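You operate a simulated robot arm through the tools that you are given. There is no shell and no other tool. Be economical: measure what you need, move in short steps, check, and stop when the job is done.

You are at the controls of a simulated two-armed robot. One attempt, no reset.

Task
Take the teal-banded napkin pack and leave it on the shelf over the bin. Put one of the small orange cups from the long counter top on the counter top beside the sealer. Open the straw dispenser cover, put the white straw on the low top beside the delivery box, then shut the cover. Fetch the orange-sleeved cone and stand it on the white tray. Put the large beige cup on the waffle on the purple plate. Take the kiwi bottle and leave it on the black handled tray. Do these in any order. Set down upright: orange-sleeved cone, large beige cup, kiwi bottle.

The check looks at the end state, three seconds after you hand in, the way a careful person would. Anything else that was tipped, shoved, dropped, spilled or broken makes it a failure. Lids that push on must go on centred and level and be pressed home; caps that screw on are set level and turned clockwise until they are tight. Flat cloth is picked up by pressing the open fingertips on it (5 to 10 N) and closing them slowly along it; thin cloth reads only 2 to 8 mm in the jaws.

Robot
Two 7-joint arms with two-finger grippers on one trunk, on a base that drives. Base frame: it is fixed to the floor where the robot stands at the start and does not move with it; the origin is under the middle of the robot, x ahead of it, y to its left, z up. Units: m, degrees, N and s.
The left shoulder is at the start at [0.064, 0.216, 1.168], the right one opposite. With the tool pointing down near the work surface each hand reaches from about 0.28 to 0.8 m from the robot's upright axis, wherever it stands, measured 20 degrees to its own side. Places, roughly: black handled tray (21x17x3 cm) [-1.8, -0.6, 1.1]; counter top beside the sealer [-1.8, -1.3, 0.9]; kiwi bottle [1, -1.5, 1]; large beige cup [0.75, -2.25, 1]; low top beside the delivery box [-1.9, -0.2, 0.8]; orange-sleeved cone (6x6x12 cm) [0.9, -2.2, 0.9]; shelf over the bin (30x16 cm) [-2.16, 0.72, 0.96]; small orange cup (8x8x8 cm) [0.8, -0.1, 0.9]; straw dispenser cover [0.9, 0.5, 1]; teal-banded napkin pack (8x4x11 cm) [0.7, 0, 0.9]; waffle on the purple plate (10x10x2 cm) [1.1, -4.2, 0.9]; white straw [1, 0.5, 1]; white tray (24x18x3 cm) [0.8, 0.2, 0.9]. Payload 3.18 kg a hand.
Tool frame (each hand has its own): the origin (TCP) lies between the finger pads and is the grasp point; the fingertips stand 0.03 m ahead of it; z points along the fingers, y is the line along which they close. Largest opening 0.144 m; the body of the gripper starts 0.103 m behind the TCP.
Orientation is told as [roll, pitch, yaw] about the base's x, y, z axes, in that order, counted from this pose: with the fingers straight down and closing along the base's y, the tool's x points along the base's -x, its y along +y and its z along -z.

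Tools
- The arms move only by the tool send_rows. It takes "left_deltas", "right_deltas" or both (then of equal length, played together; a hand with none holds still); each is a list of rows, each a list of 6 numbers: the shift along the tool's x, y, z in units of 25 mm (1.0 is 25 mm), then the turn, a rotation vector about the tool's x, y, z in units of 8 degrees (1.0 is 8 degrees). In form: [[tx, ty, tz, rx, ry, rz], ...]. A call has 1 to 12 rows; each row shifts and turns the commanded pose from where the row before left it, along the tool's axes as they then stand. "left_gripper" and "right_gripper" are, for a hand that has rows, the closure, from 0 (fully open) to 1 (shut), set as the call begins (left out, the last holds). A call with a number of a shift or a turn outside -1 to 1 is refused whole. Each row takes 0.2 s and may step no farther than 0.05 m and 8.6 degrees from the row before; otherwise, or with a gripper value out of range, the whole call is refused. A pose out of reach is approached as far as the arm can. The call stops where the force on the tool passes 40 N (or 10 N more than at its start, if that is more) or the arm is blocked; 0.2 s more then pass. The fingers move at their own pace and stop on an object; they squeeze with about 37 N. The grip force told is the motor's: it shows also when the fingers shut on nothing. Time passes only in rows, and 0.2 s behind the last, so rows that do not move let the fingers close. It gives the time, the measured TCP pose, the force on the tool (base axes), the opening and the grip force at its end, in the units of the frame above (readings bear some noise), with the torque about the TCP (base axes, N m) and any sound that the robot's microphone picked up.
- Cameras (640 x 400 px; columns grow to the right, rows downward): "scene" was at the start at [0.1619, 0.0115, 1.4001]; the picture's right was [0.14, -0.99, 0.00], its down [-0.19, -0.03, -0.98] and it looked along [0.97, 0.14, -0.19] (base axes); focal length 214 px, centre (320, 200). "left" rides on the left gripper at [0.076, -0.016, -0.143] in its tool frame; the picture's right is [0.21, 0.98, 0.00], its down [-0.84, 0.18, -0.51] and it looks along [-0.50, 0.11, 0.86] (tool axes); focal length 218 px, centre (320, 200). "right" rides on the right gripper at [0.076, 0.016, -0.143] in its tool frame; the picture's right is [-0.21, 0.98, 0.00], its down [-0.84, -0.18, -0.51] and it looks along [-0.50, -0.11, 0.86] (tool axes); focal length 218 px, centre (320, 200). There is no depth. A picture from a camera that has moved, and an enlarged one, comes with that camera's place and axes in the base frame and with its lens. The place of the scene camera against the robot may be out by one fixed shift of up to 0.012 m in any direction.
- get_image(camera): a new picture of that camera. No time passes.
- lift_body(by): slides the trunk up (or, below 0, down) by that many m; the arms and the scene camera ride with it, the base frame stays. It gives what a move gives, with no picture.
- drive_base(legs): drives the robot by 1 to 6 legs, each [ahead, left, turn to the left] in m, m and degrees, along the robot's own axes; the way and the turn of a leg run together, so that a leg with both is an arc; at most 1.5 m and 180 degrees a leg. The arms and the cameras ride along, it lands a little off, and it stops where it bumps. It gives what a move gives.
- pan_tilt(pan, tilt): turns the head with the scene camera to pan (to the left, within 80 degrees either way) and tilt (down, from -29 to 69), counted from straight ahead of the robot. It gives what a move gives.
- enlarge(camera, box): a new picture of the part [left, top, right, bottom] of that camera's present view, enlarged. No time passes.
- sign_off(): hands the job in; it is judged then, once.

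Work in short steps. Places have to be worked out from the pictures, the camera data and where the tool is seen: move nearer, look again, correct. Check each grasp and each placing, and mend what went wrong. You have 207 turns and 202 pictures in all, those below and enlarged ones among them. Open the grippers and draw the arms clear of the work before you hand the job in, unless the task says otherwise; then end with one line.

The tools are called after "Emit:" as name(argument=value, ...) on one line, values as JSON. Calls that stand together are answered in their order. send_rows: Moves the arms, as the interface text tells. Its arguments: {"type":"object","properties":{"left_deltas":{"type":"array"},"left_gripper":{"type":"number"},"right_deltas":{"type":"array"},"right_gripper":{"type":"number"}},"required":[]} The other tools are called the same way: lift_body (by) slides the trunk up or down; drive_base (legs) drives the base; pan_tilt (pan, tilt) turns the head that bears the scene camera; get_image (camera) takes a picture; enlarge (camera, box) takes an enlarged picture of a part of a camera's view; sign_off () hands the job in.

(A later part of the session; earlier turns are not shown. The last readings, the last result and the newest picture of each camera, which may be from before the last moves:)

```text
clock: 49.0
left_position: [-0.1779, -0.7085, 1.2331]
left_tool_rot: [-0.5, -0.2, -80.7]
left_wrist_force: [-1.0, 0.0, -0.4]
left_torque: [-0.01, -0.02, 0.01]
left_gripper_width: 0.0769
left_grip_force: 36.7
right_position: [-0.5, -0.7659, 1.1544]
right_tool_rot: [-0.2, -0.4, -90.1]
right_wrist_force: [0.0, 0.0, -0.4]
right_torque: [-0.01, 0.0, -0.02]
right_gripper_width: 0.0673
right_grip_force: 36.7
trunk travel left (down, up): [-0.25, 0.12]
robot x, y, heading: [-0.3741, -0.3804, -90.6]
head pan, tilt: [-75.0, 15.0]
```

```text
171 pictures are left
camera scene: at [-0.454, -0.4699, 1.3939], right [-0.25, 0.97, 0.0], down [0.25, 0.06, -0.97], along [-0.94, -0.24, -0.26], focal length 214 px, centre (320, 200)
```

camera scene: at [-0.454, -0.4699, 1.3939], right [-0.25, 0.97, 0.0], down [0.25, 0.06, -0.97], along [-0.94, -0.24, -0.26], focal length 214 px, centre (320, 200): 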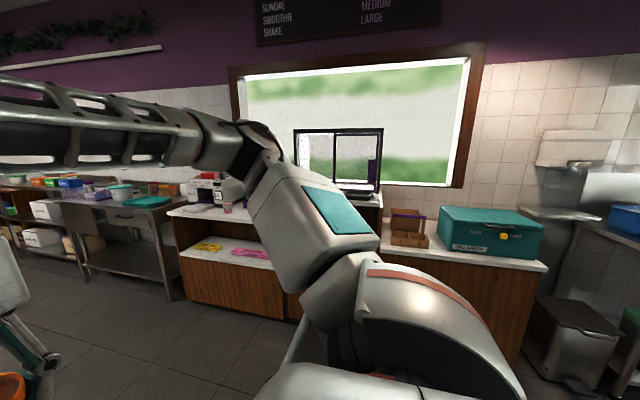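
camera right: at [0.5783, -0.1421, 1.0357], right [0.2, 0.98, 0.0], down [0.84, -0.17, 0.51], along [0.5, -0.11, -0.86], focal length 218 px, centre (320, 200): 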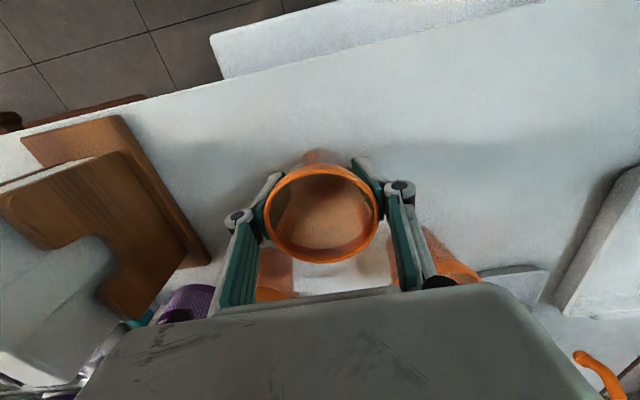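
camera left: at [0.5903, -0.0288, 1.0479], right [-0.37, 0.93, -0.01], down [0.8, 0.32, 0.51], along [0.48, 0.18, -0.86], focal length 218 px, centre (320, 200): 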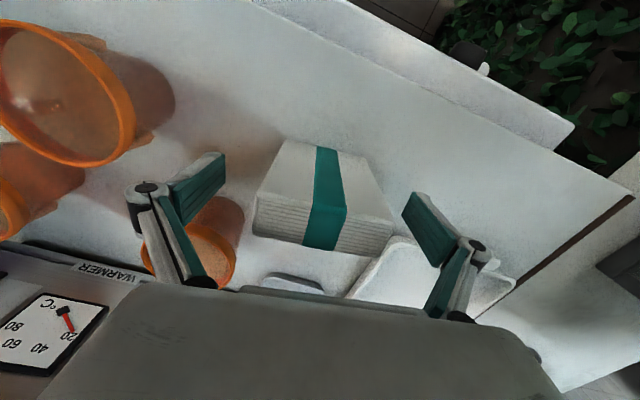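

The aisle is clear and the opposite counter lies at about x≈−1.6. I turn another 90° to face it.

Emit:
drive_base(legs=[[0, 0, -89.5]])

Emit:
pan_tilt(pan=45, tilt=15)

Emit:
get_image(camera="scene")

Emit:
pan_tilt(pan=-45, tilt=15)

Emit:
get_image(camera="scene")

Emit:
pan_tilt(pan=0, tilt=15)

Emit:
get_image(camera="scene")

```text
clock: 53.2
left_position: [-0.694, -0.5803, 1.2336]
left_tool_rot: [-0.4, -0.1, -169.8]
left_wrist_force: [0.5, 0.0, -1.2]
left_torque: [-0.02, 0.0, 0.0]
left_gripper_width: 0.0767
left_grip_force: 37.2
right_position: [-0.7553, -0.2587, 1.1545]
right_tool_rot: [-0.2, -0.4, -179.4]
right_wrist_force: [0.3, -0.3, -0.7]
right_torque: [0.0, -0.01, 0.0]
right_gripper_width: 0.0677
right_grip_force: 36.8
trunk travel left (down, up): [-0.25, 0.12]
robot x, y, heading: [-0.3721, -0.3849, -179.7]
head pan, tilt: [-75.0, 15.0]
```

```text
clock: 55.2
left_position: [-0.6943, -0.5789, 1.2347]
left_tool_rot: [-0.5, -0.2, -169.8]
left_wrist_force: [-0.4, 0.0, 0.6]
left_torque: [-0.02, 0.0, -0.01]
left_gripper_width: 0.0765
left_grip_force: 36.5
right_position: [-0.7561, -0.2588, 1.1545]
right_tool_rot: [-0.3, -0.3, -179.4]
right_wrist_force: [-1.0, -0.8, 0.1]
right_torque: [-0.02, 0.02, -0.01]
right_gripper_width: 0.0675
right_grip_force: 36.7
trunk travel left (down, up): [-0.25, 0.12]
robot x, y, heading: [-0.3701, -0.3799, -179.8]
head pan, tilt: [45.0, 15.0]
```

```text
170 pictures are left
camera scene: at [-0.4908, -0.4511, 1.3939], right [-0.71, 0.7, 0.0], down [0.18, 0.18, -0.97], along [-0.68, -0.69, -0.26], focal length 214 px, centre (320, 200)
```

scene: 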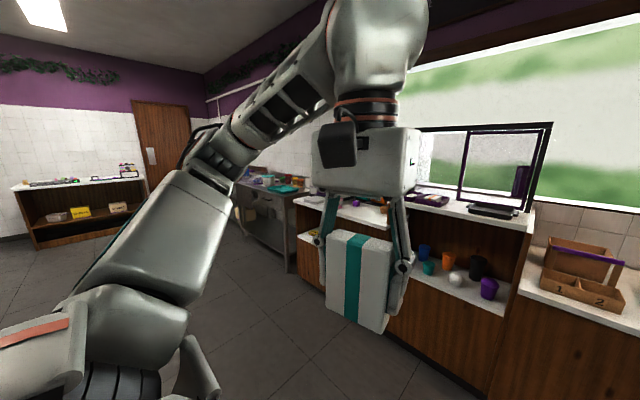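

```text
clock: 56.9
left_position: [-0.6947, -0.5808, 1.2342]
left_tool_rot: [-0.5, -0.1, -169.8]
left_wrist_force: [0.6, 0.5, 0.0]
left_torque: [0.01, 0.01, 0.03]
left_gripper_width: 0.0767
left_grip_force: 37.2
right_position: [-0.755, -0.2588, 1.1547]
right_tool_rot: [-0.1, -0.3, -179.4]
right_wrist_force: [0.1, 0.1, -0.1]
right_torque: [0.02, 0.02, -0.01]
right_gripper_width: 0.0679
right_grip_force: 36.1
trunk travel left (down, up): [-0.25, 0.12]
robot x, y, heading: [-0.3709, -0.381, -179.9]
head pan, tilt: [-45.0, 15.0]
```

```text
169 pictures are left
camera scene: at [-0.4914, -0.3191, 1.3939], right [0.7, 0.71, 0.0], down [0.18, -0.18, -0.97], along [-0.69, 0.68, -0.26], focal length 214 px, centre (320, 200)
```

scene: 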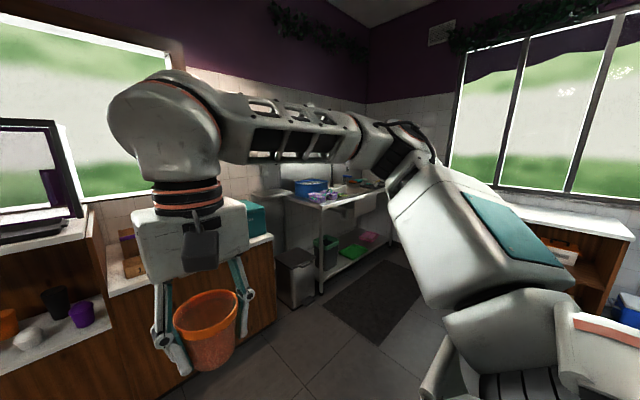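

```text
clock: 58.0
left_position: [-0.6938, -0.5806, 1.2335]
left_tool_rot: [-0.5, -0.2, -169.8]
left_wrist_force: [0.2, -0.3, -0.7]
left_torque: [-0.05, -0.01, -0.04]
left_gripper_width: 0.0765
left_grip_force: 37.0
right_position: [-0.7548, -0.2595, 1.1551]
right_tool_rot: [-0.2, -0.2, -179.5]
right_wrist_force: [-0.6, -0.3, 0.3]
right_torque: [-0.01, -0.01, -0.03]
right_gripper_width: 0.068
right_grip_force: 36.7
trunk travel left (down, up): [-0.25, 0.12]
robot x, y, heading: [-0.372, -0.3839, -179.6]
head pan, tilt: [0.0, 15.0]
```

```text
168 pictures are left
camera scene: at [-0.5184, -0.3851, 1.3939], right [0.0, 1.0, 0.0], down [0.26, 0.0, -0.97], along [-0.97, 0.0, -0.26], focal length 214 px, centre (320, 200)
```

scene: 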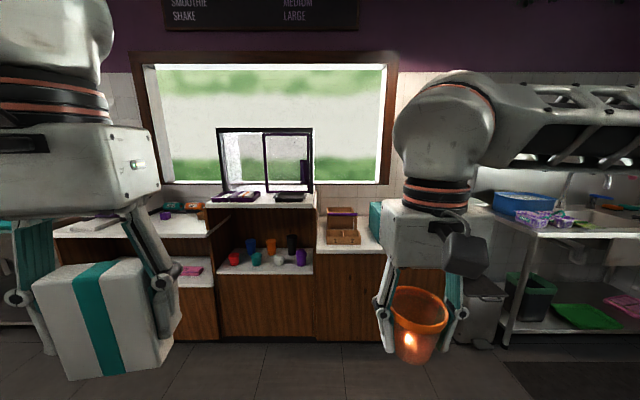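

I see the sealer counter to the left, delivery box ahead-right, bin by the sink table. First I take the cup to the sealer counter: slide left 1.0 m and forward 0.45 m, then look.

Emit:
drive_base(legs=[[0, 1.0, 0], [0.35, 0, 0]])

Emit:
pan_tilt(pan=0, tilt=25)

Emit:
get_image(camera="scene")

```text
clock: 68.9
left_position: [-1.0456, -1.5747, 1.2344]
left_tool_rot: [-0.5, 0.0, -170.2]
left_wrist_force: [-0.4, -0.3, -1.1]
left_torque: [-0.01, -0.02, -0.03]
left_gripper_width: 0.0768
left_grip_force: 37.3
right_position: [-1.1049, -1.2548, 1.1551]
right_tool_rot: [-0.3, -0.3, -179.7]
right_wrist_force: [0.2, 0.0, -0.1]
right_torque: [0.04, -0.04, 0.04]
right_gripper_width: 0.0672
right_grip_force: 37.1
trunk travel left (down, up): [-0.25, 0.12]
robot x, y, heading: [-0.7238, -1.381, 179.9]
head pan, tilt: [0.0, 15.0]
```

```text
clock: 69.7
left_position: [-1.0461, -1.5764, 1.235]
left_tool_rot: [-0.5, -0.2, -170.2]
left_wrist_force: [0.8, -0.1, -0.7]
left_torque: [0.03, 0.02, -0.02]
left_gripper_width: 0.0766
left_grip_force: 36.7
right_position: [-1.1028, -1.2545, 1.1547]
right_tool_rot: [-0.1, -0.3, -179.9]
right_wrist_force: [-0.4, 0.3, 0.9]
right_torque: [-0.02, 0.0, 0.03]
right_gripper_width: 0.0672
right_grip_force: 37.3
trunk travel left (down, up): [-0.25, 0.12]
robot x, y, heading: [-0.7207, -1.3851, 179.8]
head pan, tilt: [0.0, 25.0]
```

```text
167 pictures are left
camera scene: at [-0.8667, -1.382, 1.3777], right [0.0, 1.0, 0.0], down [0.42, 0.0, -0.91], along [-0.91, 0.0, -0.42], focal length 214 px, centre (320, 200)
```

scene: 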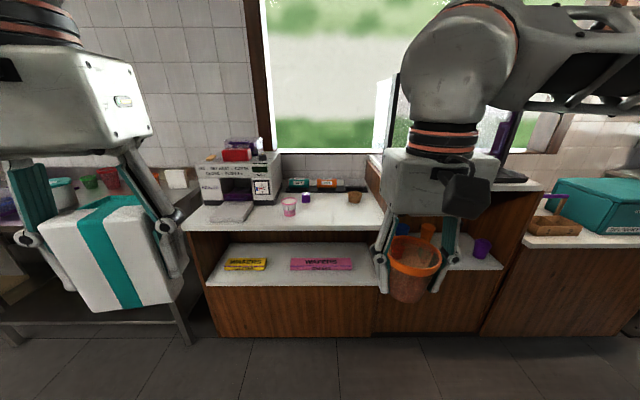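

The sealer sits on the counter left of centre, with free counter at about (−1.75, −1.27). I drive forward 0.4 m and look with the right-hand and scene cameras.

Emit:
drive_base(legs=[[0.4, 0, 0]])

Emit:
get_image(camera="scene")

Emit:
get_image(camera="right")

```text
clock: 72.1
left_position: [-1.4442, -1.5732, 1.2336]
left_tool_rot: [-0.5, -0.1, -170.3]
left_wrist_force: [-0.1, 0.8, -0.6]
left_torque: [0.0, -0.02, 0.0]
left_gripper_width: 0.0766
left_grip_force: 36.2
right_position: [-1.5017, -1.2519, 1.1547]
right_tool_rot: [-0.2, -0.3, -179.9]
right_wrist_force: [0.2, -0.3, -0.1]
right_torque: [-0.03, -0.02, -0.01]
right_gripper_width: 0.0675
right_grip_force: 36.6
trunk travel left (down, up): [-0.25, 0.12]
robot x, y, heading: [-1.1174, -1.3794, 179.7]
head pan, tilt: [0.0, 25.0]
```

```text
166 pictures are left
camera scene: at [-1.2648, -1.3802, 1.3776], right [0.0, 1.0, 0.0], down [0.42, 0.0, -0.91], along [-0.91, 0.0, -0.42], focal length 214 px, centre (320, 200)
```

scene: 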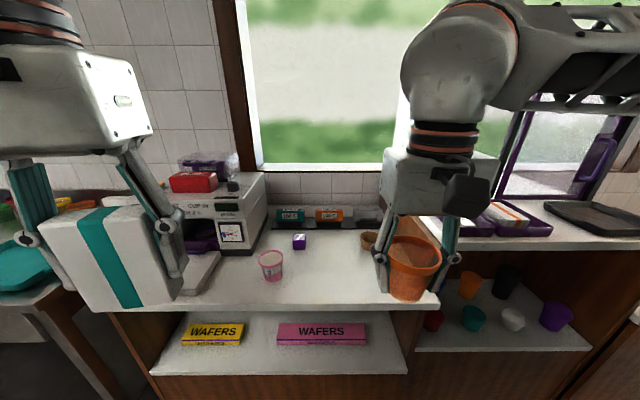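

```text
165 pictures are left
camera right: at [-1.4244, -1.268, 1.2976], right [-0.21, -0.98, 0.0], down [-0.84, 0.18, 0.51], along [-0.5, 0.11, -0.86], focal length 218 px, centre (320, 200)
```

right: 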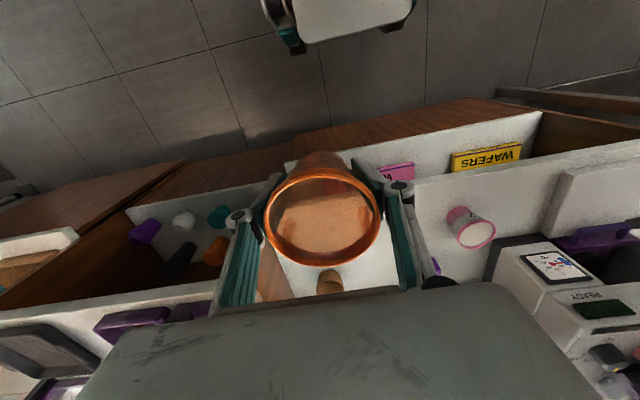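

Counter top here is also ≈0.846 with front edge x≈−1.69; the free spot at (−1.79, −1.30) is clear of the pink cup, the brown cup and the divider. I move the cup over it.

Emit:
send_rows(right_deltas=[[-0.96, 0.16, 0.4, 0, 0, 0], [-0.96, 0.16, 0.4, 0, 0, 0], [-0.96, 0.16, 0.4, 0, 0, 0], [-0.96, 0.16, 0.4, 0, 0, 0], [-0.96, 0.16, 0.6, 0, 0, 0], [-0.96, 0.16, 0.6, 0, 0, 0], [-0.96, 0.16, 0.6, 0, 0, 0], [-0.96, 0.16, 0.6, 0, 0, 0], [-0.96, 0.16, 0.6, 0, 0, 0], [-0.96, 0.16, 0.6, 0, 0, 0], [-0.96, 0.16, 0.6, 0, 0, 0], [-0.96, 0.16, 0.6, 0, 0, 0]])

Emit:
get_image(camera="right")

Emit:
get_image(camera="scene")

```text
clock: 74.7
left_position: [-1.444, -1.573, 1.2337]
left_tool_rot: [-0.5, -0.2, -170.3]
left_wrist_force: [-0.1, 0.4, -1.2]
left_torque: [-0.01, -0.01, -0.02]
left_gripper_width: 0.0768
left_grip_force: 37.0
right_position: [-1.7909, -1.3008, 0.9948]
right_tool_rot: [-0.3, -0.3, -179.8]
right_wrist_force: [-0.8, -0.5, -0.8]
right_torque: [-0.02, -0.02, -0.03]
right_gripper_width: 0.0672
right_grip_force: 37.2
trunk travel left (down, up): [-0.25, 0.12]
robot x, y, heading: [-1.1194, -1.3838, 179.8]
head pan, tilt: [0.0, 25.0]
```

```text
164 pictures are left
camera right: at [-1.7139, -1.3162, 1.1381], right [-0.21, -0.98, 0.0], down [-0.84, 0.18, 0.51], along [-0.5, 0.11, -0.86], focal length 218 px, centre (320, 200)
```

right: 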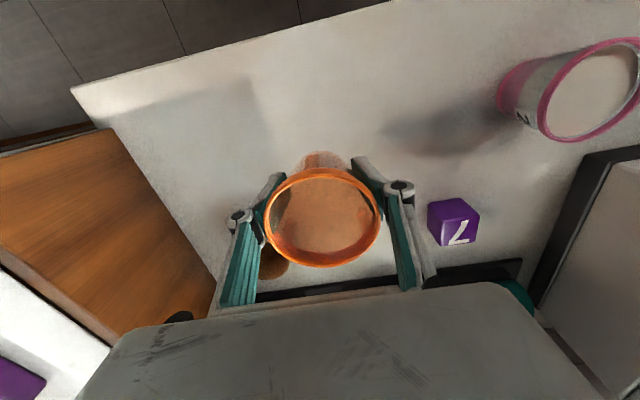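

```text
163 pictures are left
camera scene: at [-1.2649, -1.3807, 1.3775], right [0.0, 1.0, 0.0], down [0.42, 0.0, -0.91], along [-0.91, 0.0, -0.42], focal length 214 px, centre (320, 200)
```

scene: 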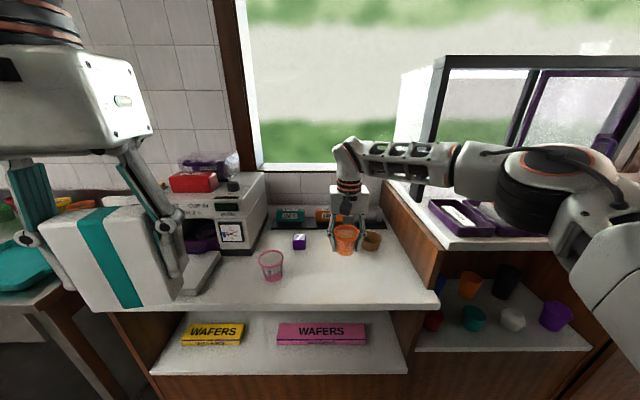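

Spot below is free. I descend in decreasing steps until contact.

Emit:
send_rows(right_deltas=[[0, 0, 0.9, 0, 0, 0], [0, 0, 0.9, 0, 0, 0], [0, 0, 0.9, 0, 0, 0], [0, 0, 0.7, 0, 0, 0], [0, 0, 0.3, 0, 0, 0], [0, 0, 0.2, 0, 0, 0]])

```text
clock: 76.2
left_position: [-1.441, -1.5714, 1.2344]
left_tool_rot: [-0.5, -0.3, -170.4]
left_wrist_force: [-0.6, -0.7, -0.3]
left_torque: [-0.04, -0.04, -0.01]
left_gripper_width: 0.0767
left_grip_force: 37.3
right_position: [-1.7903, -1.2998, 0.9084]
right_tool_rot: [0.2, -0.8, 179.7]
right_wrist_force: [12.1, 3.3, 25.1]
right_torque: [0.57, -0.6, -0.3]
right_gripper_width: 0.0645
right_grip_force: 36.8
trunk travel left (down, up): [-0.25, 0.12]
robot x, y, heading: [-1.1166, -1.3805, 179.6]
head pan, tilt: [0.0, 25.0]
stopped in row 6 (right hand): the force on the tool passed its limit at 41 N (the readings are from after the stop); the commanded pose is now the measured one
```

Contact at z≈0.908. I check how the cup stands before releasing.

Emit:
get_image(camera="right")

Emit:
enlarge(camera="scene", box=[260, 190, 440, 310])

```text
162 pictures are left
camera right: at [-1.713, -1.3153, 1.0503], right [-0.21, -0.98, 0.01], down [-0.83, 0.18, 0.52], along [-0.51, 0.1, -0.85], focal length 218 px, centre (320, 200)
```

right: 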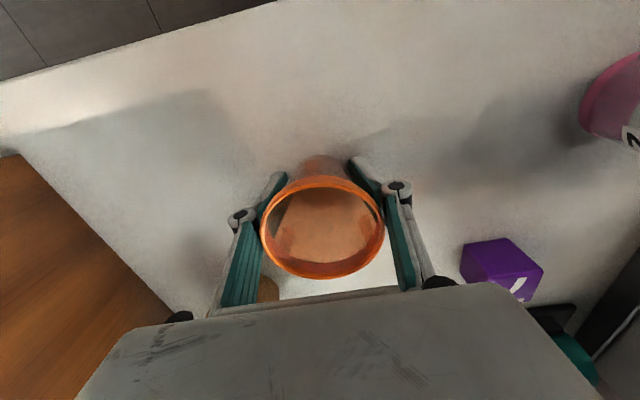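

```text
3.33 times, centred on (350, 250) of scene
camera zoom: at [-1.2617, -1.3796, 1.3779], right [0.01, 1.0, 0.0], down [0.42, 0.0, -0.91], along [-0.91, 0.0, -0.42], focal length 715 px, centre (220, 33)
```

zoom: 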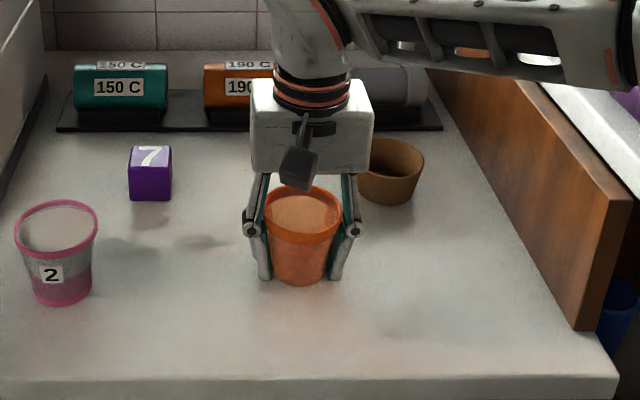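

The cup stands on the counter. I open the hand and rise straight up.

Emit:
send_rows(right_deltas=[[0, 0, -0.05, 0, 0, 0], [0, 0, 0, 0, 0, 0], [0, 0, 0, 0, 0, 0], [0, 0, 0, 0, 0, 0], [0, 0, -0.7, 0, 0, 0], [0, 0, -1, 0, 0, 0], [0, 0, -1, 0, 0, 0], [0, 0, -1, 0, 0, 0], [0, 0, -1, 0, 0, 0], [0, 0, -1, 0, 0, 0], [0, 0, -1, 0, 0, 0], [0, 0, -1, 0, 0, 0]], right_gripper=0.0)

Emit:
send_rows(right_deltas=[[1, -0.1, -0.5, 0, 0, 0], [1, -0.1, -0.5, 0, 0, 0], [1, -0.1, -0.5, 0, 0, 0], [1, -0.1, -0.5, 0, 0, 0], [1, -0.1, -0.5, 0, 0, 0], [1, -0.1, -0.5, 0, 0, 0], [1, -0.1, 0, 0, 0, 0], [1, -0.1, 0, 0, 0, 0], [1, -0.1, 0, 0, 0, 0], [1, -0.1, 0, 0, 0, 0], [1, -0.1, 0, 0, 0, 0], [1, -0.1, 0, 0, 0, 0]])

Emit:
get_image(camera="scene")

```text
clock: 78.8
left_position: [-1.4424, -1.5724, 1.2333]
left_tool_rot: [-0.5, -0.1, -170.2]
left_wrist_force: [-0.4, -1.0, -0.3]
left_torque: [0.02, 0.01, -0.01]
left_gripper_width: 0.0765
left_grip_force: 37.1
right_position: [-1.7916, -1.2987, 1.073]
right_tool_rot: [0.1, -1.1, 179.6]
right_wrist_force: [-0.1, 1.2, 0.4]
right_torque: [-0.01, 0.01, 0.0]
right_gripper_width: 0.1442
right_grip_force: 0.1
right hand out of reach, approached as far as the arm can: row 11, 12
trunk travel left (down, up): [-0.25, 0.12]
robot x, y, heading: [-1.1181, -1.3794, 179.8]
head pan, tilt: [0.0, 25.0]
```

```text
clock: 81.4
left_position: [-1.442, -1.5732, 1.2338]
left_tool_rot: [-0.5, -0.1, -170.3]
left_wrist_force: [-0.4, -0.5, -0.5]
left_torque: [-0.04, 0.02, 0.0]
left_gripper_width: 0.0764
left_grip_force: 37.5
right_position: [-1.4908, -1.2683, 1.144]
right_tool_rot: [0.1, -0.9, 179.9]
right_wrist_force: [1.2, 0.2, -0.9]
right_torque: [-0.01, 0.01, 0.03]
right_gripper_width: 0.1438
right_grip_force: 0.1
trunk travel left (down, up): [-0.25, 0.12]
robot x, y, heading: [-1.1153, -1.3793, 179.6]
head pan, tilt: [0.0, 25.0]
```

```text
160 pictures are left
camera scene: at [-1.2637, -1.38, 1.3777], right [0.0, 1.0, 0.0], down [0.42, 0.0, -0.91], along [-0.91, 0.0, -0.42], focal length 214 px, centre (320, 200)
```

scene: 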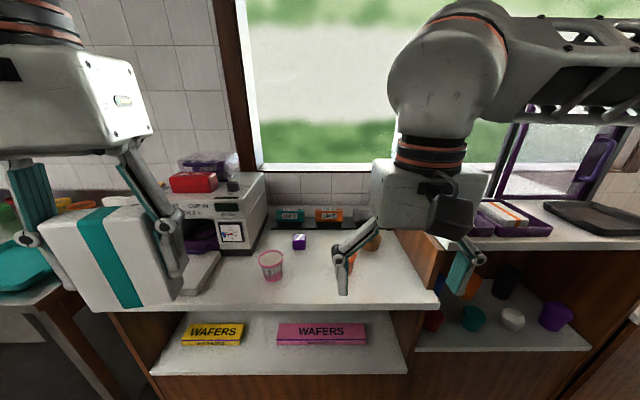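

Cup delivered. Now to the bin shelf with the napkin pack: back off and slide to the right along the aisle, raising the trunk.

Emit:
drive_base(legs=[[-0.4, 0, 0], [0, -1.4, 0], [0, -0.7, 0]])

Emit:
lift_body(by=0.1)

Emit:
get_image(camera="scene")

```text
clock: 102.2
left_position: [-1.0365, 0.5305, 1.2333]
left_tool_rot: [-0.4, -0.2, -169.8]
left_wrist_force: [0.0, -0.1, -0.1]
left_torque: [-0.04, 0.02, -0.06]
left_gripper_width: 0.0769
left_grip_force: 36.7
right_position: [-1.0873, 0.8342, 1.1438]
right_tool_rot: [0.0, -0.8, -179.3]
right_wrist_force: [0.4, -0.1, 0.7]
right_torque: [-0.05, 0.02, 0.0]
right_gripper_width: 0.1439
right_grip_force: 0.1
trunk travel left (down, up): [-0.25, 0.12]
robot x, y, heading: [-0.7158, 0.7271, -179.8]
head pan, tilt: [0.0, 25.0]
```

```text
clock: 103.5
left_position: [-1.0375, 0.5304, 1.3344]
left_tool_rot: [-0.5, -0.2, -169.8]
left_wrist_force: [-0.7, -0.1, 0.4]
left_torque: [0.0, -0.01, -0.02]
left_gripper_width: 0.0768
left_grip_force: 37.1
right_position: [-1.0895, 0.8344, 1.2442]
right_tool_rot: [0.0, -0.8, -179.4]
right_wrist_force: [0.2, -0.4, 0.1]
right_torque: [0.01, 0.0, -0.01]
right_gripper_width: 0.1439
right_grip_force: 0.1
trunk travel left (down, up): [-0.35, 0.02]
robot x, y, heading: [-0.7108, 0.7267, -179.5]
head pan, tilt: [0.0, 25.0]
```

```text
159 pictures are left
camera scene: at [-0.8385, 0.7244, 1.4792], right [-0.01, 1.0, 0.0], down [0.42, 0.0, -0.91], along [-0.91, 0.0, -0.42], focal length 214 px, centre (320, 200)
```

scene: 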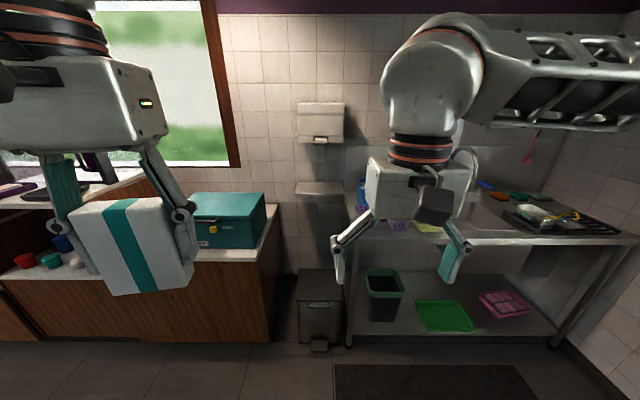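

The shelf sits under a towel dispenser; I zoom in to judge the depth of the dispenser and clearance.

Emit:
enlarge(camera="scene", box=[260, 80, 400, 240])

Emit:
get_image(camera="left")

```text
2.50 times, centred on (330, 160) of scene
camera zoom: at [-0.8385, 0.7244, 1.4792], right [-0.01, 1.0, 0.0], down [0.42, 0.0, -0.91], along [-0.91, 0.0, -0.42], focal length 536 px, centre (295, 300)
```

zoom: 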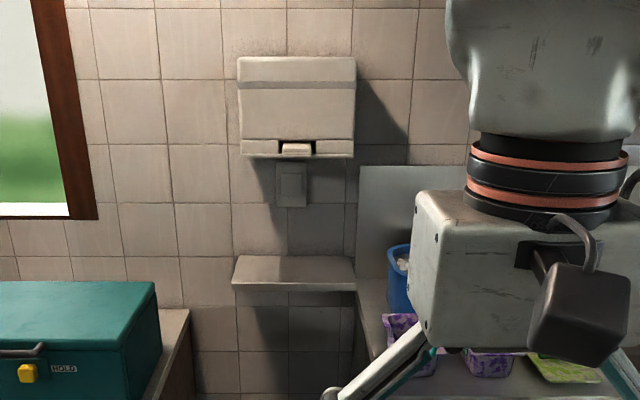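

```text
157 pictures are left
camera left: at [-0.9649, 0.5585, 1.4749], right [0.38, -0.93, -0.01], down [-0.8, -0.33, 0.51], along [-0.47, -0.19, -0.86], focal length 218 px, centre (320, 200)
```

left: 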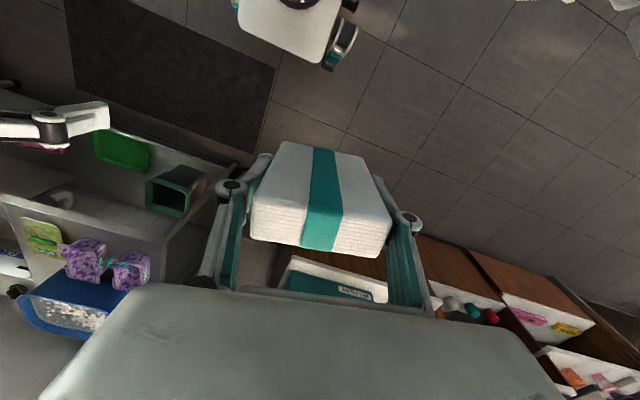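

To see how far the dispenser protrudes over the shelf I drive 0.7 m left and view it from the side.

Emit:
drive_base(legs=[[0, 0.9, 0]])

Emit:
pan_tilt(pan=-40, tilt=10)

Emit:
get_image(camera="scene")

```text
clock: 111.8
left_position: [-1.0346, -0.3712, 1.3335]
left_tool_rot: [-0.5, -0.1, -170.0]
left_wrist_force: [-0.3, 0.2, 0.3]
left_torque: [-0.02, -0.02, -0.02]
left_gripper_width: 0.0767
left_grip_force: 37.1
right_position: [-1.0849, -0.0653, 1.2439]
right_tool_rot: [0.0, -0.9, -179.6]
right_wrist_force: [-0.2, 1.0, -0.8]
right_torque: [0.02, 0.01, -0.01]
right_gripper_width: 0.144
right_grip_force: 0.1
trunk travel left (down, up): [-0.35, 0.02]
robot x, y, heading: [-0.7129, -0.1759, -180.0]
head pan, tilt: [0.0, 25.0]
```

```text
clock: 112.9
left_position: [-1.0336, -0.3702, 1.3336]
left_tool_rot: [-0.6, -0.2, -170.1]
left_wrist_force: [0.4, 0.1, -0.5]
left_torque: [-0.01, -0.04, 0.02]
left_gripper_width: 0.0767
left_grip_force: 36.4
right_position: [-1.0847, -0.0656, 1.244]
right_tool_rot: [0.0, -0.8, -179.6]
right_wrist_force: [0.4, 0.2, -1.1]
right_torque: [0.01, -0.02, 0.0]
right_gripper_width: 0.1438
right_grip_force: 0.1
trunk travel left (down, up): [-0.35, 0.02]
robot x, y, heading: [-0.7143, -0.1716, -179.7]
head pan, tilt: [-40.0, 10.0]
```

```text
156 pictures are left
camera scene: at [-0.8145, -0.1165, 1.5037], right [0.64, 0.77, 0.0], down [0.13, -0.11, -0.98], along [-0.76, 0.63, -0.17], focal length 214 px, centre (320, 200)
```

scene: 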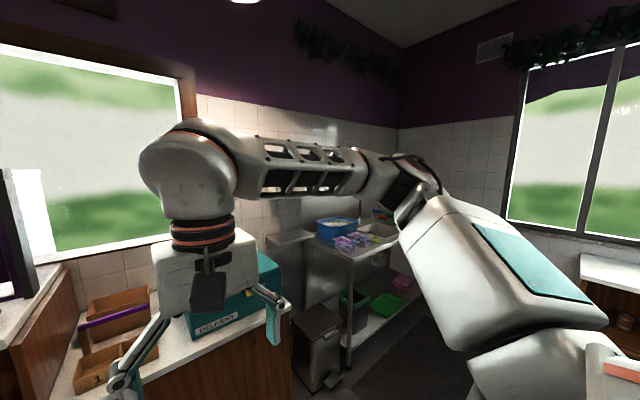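

The forearm hides the dispenser; I turn the whole robot toward it so the view passes between the arms.

Emit:
drive_base(legs=[[0, 0, -38]])

Emit:
pan_tilt(pan=0, tilt=10)

Emit:
enlarge(camera="scene", box=[200, 60, 440, 280])

```text
clock: 115.0
left_position: [-1.0871, -0.1311, 1.3344]
left_tool_rot: [-0.5, -0.2, 152.2]
left_wrist_force: [0.4, 1.3, 0.0]
left_torque: [-0.03, 0.01, -0.01]
left_gripper_width: 0.0766
left_grip_force: 37.0
right_position: [-0.9396, 0.1403, 1.2434]
right_tool_rot: [0.0, -0.8, 142.6]
right_wrist_force: [-0.2, 0.1, 0.1]
right_torque: [-0.04, -0.01, 0.05]
right_gripper_width: 0.1439
right_grip_force: 0.0
trunk travel left (down, up): [-0.35, 0.02]
robot x, y, heading: [-0.7115, -0.1774, 142.2]
head pan, tilt: [-40.0, 10.0]
```

```text
clock: 116.1
left_position: [-1.0853, -0.1314, 1.3335]
left_tool_rot: [-0.5, -0.2, 152.3]
left_wrist_force: [0.4, 0.4, -0.1]
left_torque: [0.0, 0.01, -0.02]
left_gripper_width: 0.0768
left_grip_force: 36.8
right_position: [-0.9405, 0.1406, 1.2432]
right_tool_rot: [-0.1, -0.8, 142.5]
right_wrist_force: [0.4, -0.9, 1.3]
right_torque: [0.01, -0.02, 0.03]
right_gripper_width: 0.144
right_grip_force: 0.0
trunk travel left (down, up): [-0.35, 0.02]
robot x, y, heading: [-0.7099, -0.178, 142.5]
head pan, tilt: [0.0, 10.0]
```

```text
1.82 times, centred on (320, 170) of scene
camera zoom: at [-0.8083, -0.0946, 1.5037], right [0.61, 0.79, 0.0], down [0.14, -0.11, -0.98], along [-0.78, 0.6, -0.17], focal length 390 px, centre (320, 254)
```

zoom: 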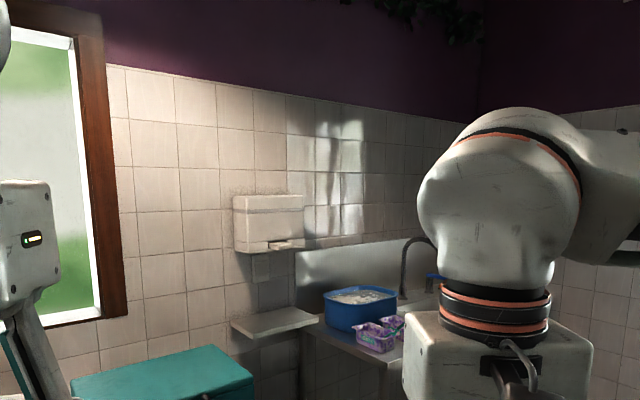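

I zoom in further on dispenser and shelf.

Emit:
enlarge(camera="scene", box=[280, 155, 340, 255])

```text
4.00 times, centred on (310, 205) of scene
camera zoom: at [-0.8083, -0.0946, 1.5037], right [0.61, 0.79, 0.0], down [0.14, -0.11, -0.98], along [-0.78, 0.6, -0.17], focal length 858 px, centre (360, 180)
```

zoom: 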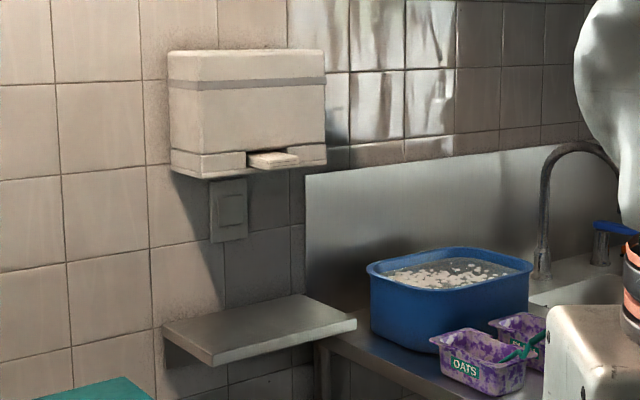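

The dispenser protrudes ~12 cm over a 16 cm deep shelf, so I'll lay the pack with the hand pointing forward under it. I turn square, and swing the left hand to horizontal in free aisle space.

Emit:
drive_base(legs=[[0, 0, 37.7], [0, -1.05, 0]])

Emit:
send_rows(left_deltas=[[-0.3, 0.3, 0, 0, 0, 0.63], [-0.3, 0.3, 0, 0, 0, 0.62]])

Emit:
send_rows(left_deltas=[[-0.8, 0, 0.5, 0, -0.9375, 0], [-0.728, 0, 0.6, 0, -0.9375, 0], [-0.643, 0, 0.69, 0, -0.9375, 0], [-0.548, 0, 0.768, 0, -0.9375, 0], [-0.443, 0, 0.833, 0, -0.9375, 0], [-0.33, 0, 0.884, 0, -0.9375, 0], [-0.212, 0, 0.919, 0, -0.9375, 0], [-0.091, 0, 0.939, 0, -0.9375, 0], [0.033, 0, 0.943, 0, -0.9375, 0], [0.156, 0, 0.931, 0, -0.9375, 0], [0.276, 0, 0.902, 0, -0.9375, 0], [0.391, 0, 0.858, 0, -0.9375, 0]])

Emit:
pan_tilt(pan=10, tilt=20)

Emit:
get_image(camera="scene")

```text
clock: 127.5
left_position: [-1.0339, 0.6934, 1.3335]
left_tool_rot: [-0.5, -0.2, -170.0]
left_wrist_force: [0.0, 0.4, -0.8]
left_torque: [0.0, -0.01, 0.02]
left_gripper_width: 0.0763
left_grip_force: 36.9
right_position: [-1.0849, 0.9984, 1.2438]
right_tool_rot: [0.0, -0.7, -179.7]
right_wrist_force: [-0.5, 0.9, 0.1]
right_torque: [0.0, 0.02, 0.01]
right_gripper_width: 0.144
right_grip_force: 0.1
trunk travel left (down, up): [-0.35, 0.02]
robot x, y, heading: [-0.7117, 0.8926, -179.9]
head pan, tilt: [0.0, 10.0]
```

```text
clock: 128.1
left_position: [-1.0472, 0.6759, 1.3336]
left_tool_rot: [-0.4, -0.4, 179.9]
left_wrist_force: [1.4, 0.1, -0.2]
left_torque: [-0.01, -0.03, 0.0]
left_gripper_width: 0.077
left_grip_force: 37.2
right_position: [-1.0852, 0.9986, 1.2433]
right_tool_rot: [0.0, -0.8, -179.6]
right_wrist_force: [0.0, 0.1, -0.1]
right_torque: [-0.01, 0.0, 0.01]
right_gripper_width: 0.1441
right_grip_force: 0.0
trunk travel left (down, up): [-0.35, 0.02]
robot x, y, heading: [-0.7086, 0.8904, -180.1]
head pan, tilt: [0.0, 10.0]
```

```text
clock: 130.9
left_position: [-1.2658, 0.7467, 1.2976]
left_tool_rot: [-75.4, -73.1, -100.9]
left_wrist_force: [-0.2, 0.0, 0.3]
left_torque: [0.01, 0.0, -0.05]
left_gripper_width: 0.0766
left_grip_force: 37.2
left hand out of reach, approached as far as the arm can: row 7, 8, 9, 10, 11, 12
right_position: [-1.0857, 0.996, 1.2432]
right_tool_rot: [-0.2, -0.8, -179.6]
right_wrist_force: [0.2, -0.6, 0.0]
right_torque: [0.09, 0.01, 0.01]
right_gripper_width: 0.1441
right_grip_force: 0.1
trunk travel left (down, up): [-0.35, 0.02]
robot x, y, heading: [-0.7097, 0.8911, -180.0]
head pan, tilt: [0.0, 10.0]
stopped in row 12 (left hand): the arm was blocked; the commanded pose is now the measured one
```

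```text
clock: 131.6
left_position: [-1.2648, 0.7517, 1.2977]
left_tool_rot: [-75.1, -73.3, -101.3]
left_wrist_force: [0.1, -0.8, -0.6]
left_torque: [-0.02, 0.02, 0.0]
left_gripper_width: 0.0767
left_grip_force: 37.1
right_position: [-1.0845, 0.9993, 1.2453]
right_tool_rot: [-0.1, -0.8, -179.7]
right_wrist_force: [0.6, -0.6, -0.1]
right_torque: [-0.04, 0.01, 0.02]
right_gripper_width: 0.1441
right_grip_force: 0.0
trunk travel left (down, up): [-0.35, 0.02]
robot x, y, heading: [-0.7085, 0.8919, -179.7]
head pan, tilt: [10.0, 20.0]
```

```text
153 pictures are left
camera scene: at [-0.8344, 0.8725, 1.4875], right [-0.17, 0.98, 0.0], down [0.34, 0.06, -0.94], along [-0.93, -0.16, -0.34], focal length 214 px, centre (320, 200)
```

scene: 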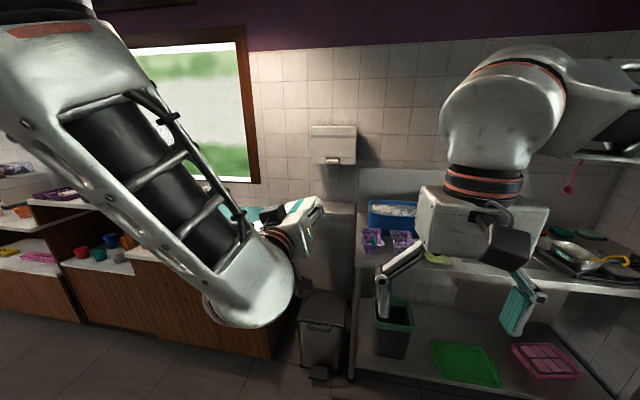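

The hand is nearly horizontal but rolled ~16°. I roll it level while extending forward.

Emit:
send_rows(left_deltas=[[0, 0, 0.8, 0, 0, 0.4], [0, 0, 0.8, 0, 0, 0.4], [0, 0, 0.8, 0, 0, 0.4], [0, 0, 0.8, 0, 0, 0.4], [0, 0, 0.8, 0, 0, 0.4], [0, 0, 0.8, 0, 0, 0], [0, 0, 0.8, 0, 0, 0], [0, 0, 0.8, 0, 0, 0]])

Emit:
get_image(camera="scene")

```text
clock: 133.4
left_position: [-1.4146, 0.7806, 1.3117]
left_tool_rot: [4.5, -85.3, 178.7]
left_wrist_force: [0.1, 0.3, -0.6]
left_torque: [-0.03, 0.04, 0.06]
left_gripper_width: 0.0768
left_grip_force: 37.1
left hand out of reach, approached as far as the arm can: row 1, 2, 3, 4, 5, 6, 7, 8
right_position: [-1.0838, 0.998, 1.2435]
right_tool_rot: [-0.1, -0.8, -179.7]
right_wrist_force: [-0.9, -0.4, -0.1]
right_torque: [0.01, -0.04, 0.0]
right_gripper_width: 0.144
right_grip_force: 0.1
trunk travel left (down, up): [-0.35, 0.02]
robot x, y, heading: [-0.7112, 0.892, -179.8]
head pan, tilt: [10.0, 20.0]
```

```text
152 pictures are left
camera scene: at [-0.8351, 0.8719, 1.4873], right [-0.17, 0.98, 0.0], down [0.34, 0.06, -0.94], along [-0.93, -0.16, -0.34], focal length 214 px, centre (320, 200)
```

scene: 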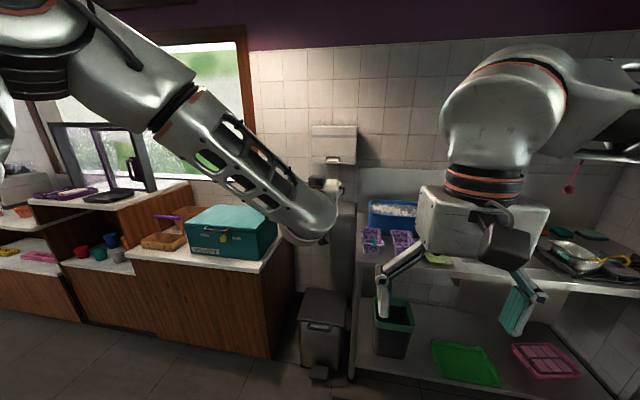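

Now level: hand forward at (−1.41, 0.78, 1.31). I check the base's front extent looking down, and tuck the right hand up and back.

Emit:
send_rows(right_deltas=[[0.3, 0, -1, 0, 0, 0], [0.3, 0, -1, 0, 0, 0], [0.3, 0, -1, 0, 0, 0], [0.3, 0, -1, 0, 0, 0], [0.3, 0, -1, 0, 0, 0], [0.3, 0, -1, 0, 0, 0], [0.3, 0, -1, 0, 0, 0]], left_deltas=[[0, 0, 0.8, 0, 0, 0], [0, 0, 0.8, 0, 0, 0], [0, 0, 0.8, 0, 0, 0], [0, 0, 0.8, 0, 0, 0], [0, 0, 0.8, 0, 0, 0], [0, 0, 0.8, 0, 0, 0], [0, 0, 0, 0, 0, 0]])

Emit:
pan_tilt(pan=0, tilt=65)

Emit:
get_image(camera="scene")

```text
clock: 135.0
left_position: [-1.5319, 0.7748, 1.3032]
left_tool_rot: [4.4, -85.8, 178.5]
left_wrist_force: [0.8, 0.4, -0.4]
left_torque: [0.01, -0.01, 0.04]
left_gripper_width: 0.0768
left_grip_force: 37.1
right_position: [-1.0271, 0.9994, 1.4184]
right_tool_rot: [-0.1, -1.0, -179.5]
right_wrist_force: [-0.7, -0.6, -0.2]
right_torque: [-0.01, 0.04, -0.01]
right_gripper_width: 0.144
right_grip_force: 0.1
trunk travel left (down, up): [-0.35, 0.02]
robot x, y, heading: [-0.7085, 0.8887, -179.8]
head pan, tilt: [10.0, 20.0]
```

```text
clock: 136.1
left_position: [-1.5342, 0.7752, 1.3025]
left_tool_rot: [4.4, -85.8, 178.4]
left_wrist_force: [0.1, 0.7, -0.5]
left_torque: [0.0, 0.0, 0.01]
left_gripper_width: 0.0766
left_grip_force: 37.1
right_position: [-1.0295, 0.9992, 1.4178]
right_tool_rot: [0.0, -0.8, -179.6]
right_wrist_force: [-0.2, -0.3, -1.2]
right_torque: [0.01, -0.01, 0.0]
right_gripper_width: 0.1441
right_grip_force: 0.0
trunk travel left (down, up): [-0.35, 0.02]
robot x, y, heading: [-0.7096, 0.8915, -179.8]
head pan, tilt: [0.0, 65.0]
```

```text
151 pictures are left
camera scene: at [-0.8035, 0.8881, 1.4238], right [0.0, 1.0, 0.0], down [0.91, 0.0, -0.42], along [-0.42, 0.0, -0.91], focal length 214 px, centre (320, 200)
```

scene: 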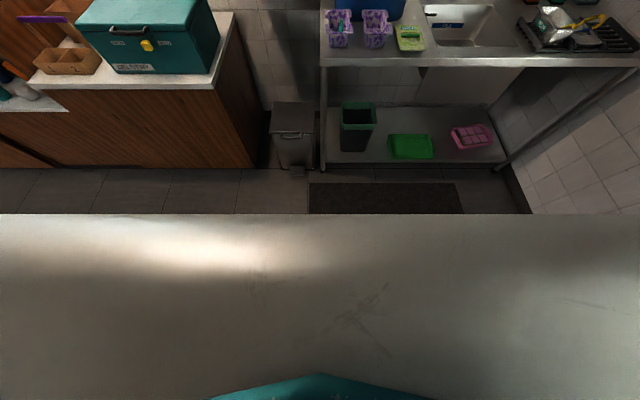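

Hand reaches 0.825 m ahead, so the base can stay clear of the bin. I lower the trunk, align in y, and drive most of the way, then look.

Emit:
lift_body(by=-0.25)

Emit:
drive_base(legs=[[0, 0.05, 0], [0.42, 0, 0]])

Emit:
pan_tilt(pan=5, tilt=25)

Emit:
get_image(camera="left")

Emit:
get_image(camera="scene")

```text
clock: 137.8
left_position: [-1.5429, 0.7759, 1.1116]
left_tool_rot: [4.0, -83.4, 179.0]
left_wrist_force: [-0.1, -0.8, -0.2]
left_torque: [-0.01, 0.05, 0.01]
left_gripper_width: 0.0767
left_grip_force: 37.4
right_position: [-1.0492, 1.0009, 1.2426]
right_tool_rot: [0.6, 1.3, 180.0]
right_wrist_force: [-8.2, 1.5, -0.8]
right_torque: [-0.31, -1.45, 0.11]
right_gripper_width: 0.1438
right_grip_force: 0.1
trunk travel left (down, up): [-0.184, 0.185]
robot x, y, heading: [-0.7136, 0.89, -180.0]
head pan, tilt: [0.0, 65.0]
stopped: the force on the tool passed its limit at 67 N (the readings are from after the stop); the commanded pose is now the measured one
```

```text
clock: 141.1
left_position: [-1.9591, 0.7241, 1.1193]
left_tool_rot: [4.1, -84.0, 179.2]
left_wrist_force: [1.3, 0.6, -0.4]
left_torque: [0.02, 0.02, -0.02]
left_gripper_width: 0.0767
left_grip_force: 37.1
right_position: [-1.464, 0.9496, 1.2475]
right_tool_rot: [0.6, 0.9, 179.9]
right_wrist_force: [-19.7, 6.7, 7.6]
right_torque: [-1.23, -4.01, 0.51]
right_gripper_width: 0.1441
right_grip_force: 0.0
trunk travel left (down, up): [-0.184, 0.185]
robot x, y, heading: [-1.1288, 0.8409, -180.0]
head pan, tilt: [0.0, 65.0]
```

```text
clock: 142.1
left_position: [-1.9587, 0.7252, 1.1186]
left_tool_rot: [3.9, -83.9, 179.2]
left_wrist_force: [0.2, -0.1, -0.3]
left_torque: [-0.01, 0.0, 0.01]
left_gripper_width: 0.0766
left_grip_force: 37.3
right_position: [-1.4648, 0.9488, 1.2503]
right_tool_rot: [1.3, 1.1, 179.6]
right_wrist_force: [-42.0, -1.4, 80.1]
right_torque: [-0.44, -12.82, -0.45]
right_gripper_width: 0.1439
right_grip_force: 0.0
trunk travel left (down, up): [-0.184, 0.185]
robot x, y, heading: [-1.1292, 0.8402, -179.8]
head pan, tilt: [5.0, 25.0]
```

```text
150 pictures are left
camera left: at [-1.81, 0.7491, 1.0568], right [0.08, -0.98, -0.2], down [0.42, -0.15, 0.89], along [-0.9, -0.15, 0.4], focal length 218 px, centre (320, 200)
```

left: 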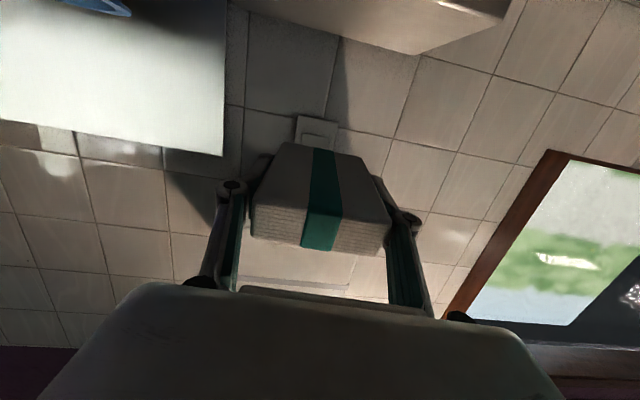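

```text
149 pictures are left
camera scene: at [-1.3073, 0.8367, 1.2691], right [-0.01, 1.0, 0.0], down [0.78, 0.01, -0.62], along [-0.62, -0.01, -0.78], focal length 214 px, centre (320, 200)
```

scene: 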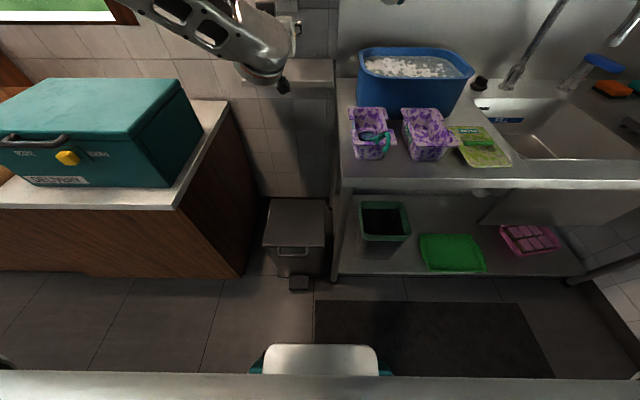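

The right hand is pressing against the robot's own head; I move it out to the right and slightly forward to free it.

Emit:
send_rows(right_deltas=[[-0.6, -0.6, 0, 0, 0, 0], [-0.6, -0.8, 0, 0, 0, 0], [-0.4, -1, 0, 0, 0, 0], [0, -1, 0, 0, 0, 0], [0, -1, 0, 0, 0, 0], [0, -1, 0, 0, 0, 0]])

Emit:
pan_tilt(pan=5, tilt=25)

Emit:
get_image(camera="scene")

```text
clock: 143.5
left_position: [-1.9576, 0.7257, 1.119]
left_tool_rot: [4.4, -83.8, 178.9]
left_wrist_force: [0.5, 0.9, -0.5]
left_torque: [0.01, -0.03, 0.06]
left_gripper_width: 0.0764
left_grip_force: 36.6
right_position: [-1.5018, 1.0862, 1.2461]
right_tool_rot: [0.7, 0.9, 180.0]
right_wrist_force: [0.2, 0.3, 0.3]
right_torque: [0.0, 0.0, 0.0]
right_gripper_width: 0.1443
right_grip_force: 0.0
trunk travel left (down, up): [-0.184, 0.185]
robot x, y, heading: [-1.1263, 0.8392, -179.8]
head pan, tilt: [5.0, 25.0]
```

```text
clock: 144.1
left_position: [-1.9591, 0.7251, 1.1187]
left_tool_rot: [3.9, -83.9, 179.2]
left_wrist_force: [0.3, 0.1, 0.4]
left_torque: [0.02, 0.02, -0.02]
left_gripper_width: 0.0763
left_grip_force: 36.7
right_position: [-1.5026, 1.0843, 1.244]
right_tool_rot: [0.6, 0.9, 180.0]
right_wrist_force: [0.8, -0.1, -0.5]
right_torque: [0.02, 0.02, 0.0]
right_gripper_width: 0.1442
right_grip_force: 0.0
trunk travel left (down, up): [-0.184, 0.185]
robot x, y, heading: [-1.1308, 0.833, -180.0]
head pan, tilt: [5.0, 25.0]
```

```text
148 pictures are left
camera scene: at [-1.3237, 0.8294, 1.3087], right [-0.09, 1.0, 0.0], down [0.42, 0.04, -0.91], along [-0.9, -0.08, -0.42], focal length 214 px, centre (320, 200)
```

scene: 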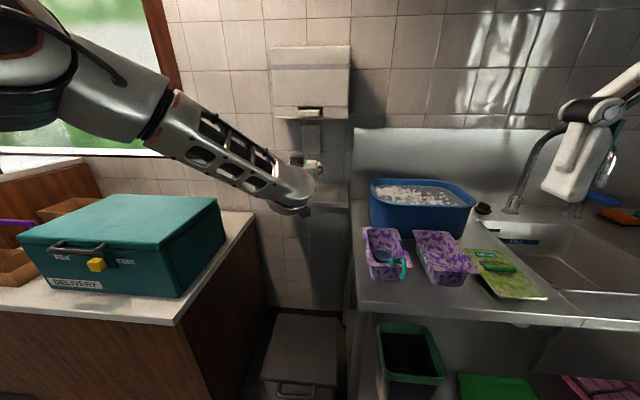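

Freed. The pack is under the dispenser height and aligned (y≈0.725). I level its pitch and lower the trunk 8 cm before sliding in.

Emit:
send_rows(left_deltas=[[0, 0, 0, 0, -0.7, 0], [0, 0, 0, 0, 0, 0]])

Emit:
lift_body(by=-0.08)

Emit:
get_image(camera="left")

Emit:
enlarge(camera="scene", box=[220, 80, 420, 260])

```text
clock: 144.7
left_position: [-1.9613, 0.7359, 1.131]
left_tool_rot: [6.5, -86.0, 177.2]
left_wrist_force: [0.5, -0.1, 0.1]
left_torque: [0.0, 0.03, -0.04]
left_gripper_width: 0.0766
left_grip_force: 37.2
left hand out of reach, approached as far as the arm can: row 1
right_position: [-1.5041, 1.0845, 1.2444]
right_tool_rot: [0.6, 0.9, 180.1]
right_wrist_force: [0.6, 0.2, 0.4]
right_torque: [-0.01, -0.02, 0.0]
right_gripper_width: 0.144
right_grip_force: 0.0
trunk travel left (down, up): [-0.184, 0.185]
robot x, y, heading: [-1.1281, 0.8397, -179.8]
head pan, tilt: [5.0, 25.0]
```

```text
clock: 145.9
left_position: [-1.9598, 0.7357, 1.0549]
left_tool_rot: [6.3, -86.3, 177.5]
left_wrist_force: [0.7, 0.2, 0.1]
left_torque: [0.03, -0.08, 0.03]
left_gripper_width: 0.0769
left_grip_force: 36.8
right_position: [-1.5006, 1.084, 1.1664]
right_tool_rot: [0.6, 0.6, 180.0]
right_wrist_force: [0.9, 0.3, 0.7]
right_torque: [0.02, 0.09, 0.01]
right_gripper_width: 0.1436
right_grip_force: 0.0
trunk travel left (down, up): [-0.104, 0.265]
robot x, y, heading: [-1.1284, 0.8409, -180.1]
head pan, tilt: [5.0, 25.0]
```

```text
147 pictures are left
camera left: at [-1.8139, 0.7618, 0.9872], right [0.08, -0.98, -0.2], down [0.46, -0.14, 0.88], along [-0.88, -0.16, 0.44], focal length 218 px, centre (320, 200)
```

left: 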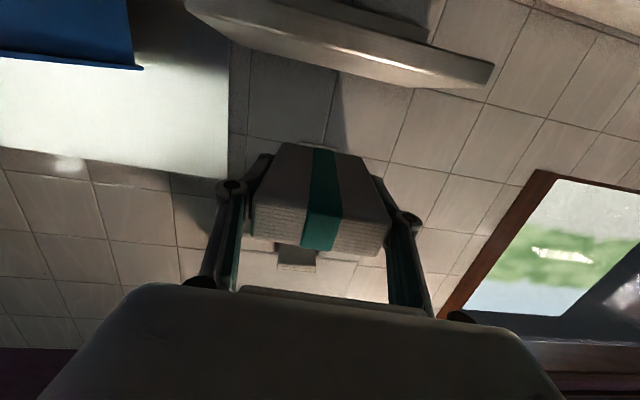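

```text
2.22 times, centred on (320, 170) of scene
camera zoom: at [-1.4059, 0.8294, 1.2159], right [-0.09, 1.0, 0.0], down [0.42, 0.04, -0.91], along [-0.9, -0.08, -0.42], focal length 477 px, centre (320, 267)
```

zoom: 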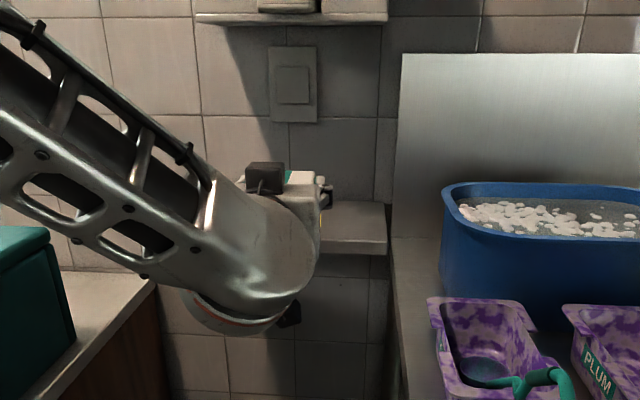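

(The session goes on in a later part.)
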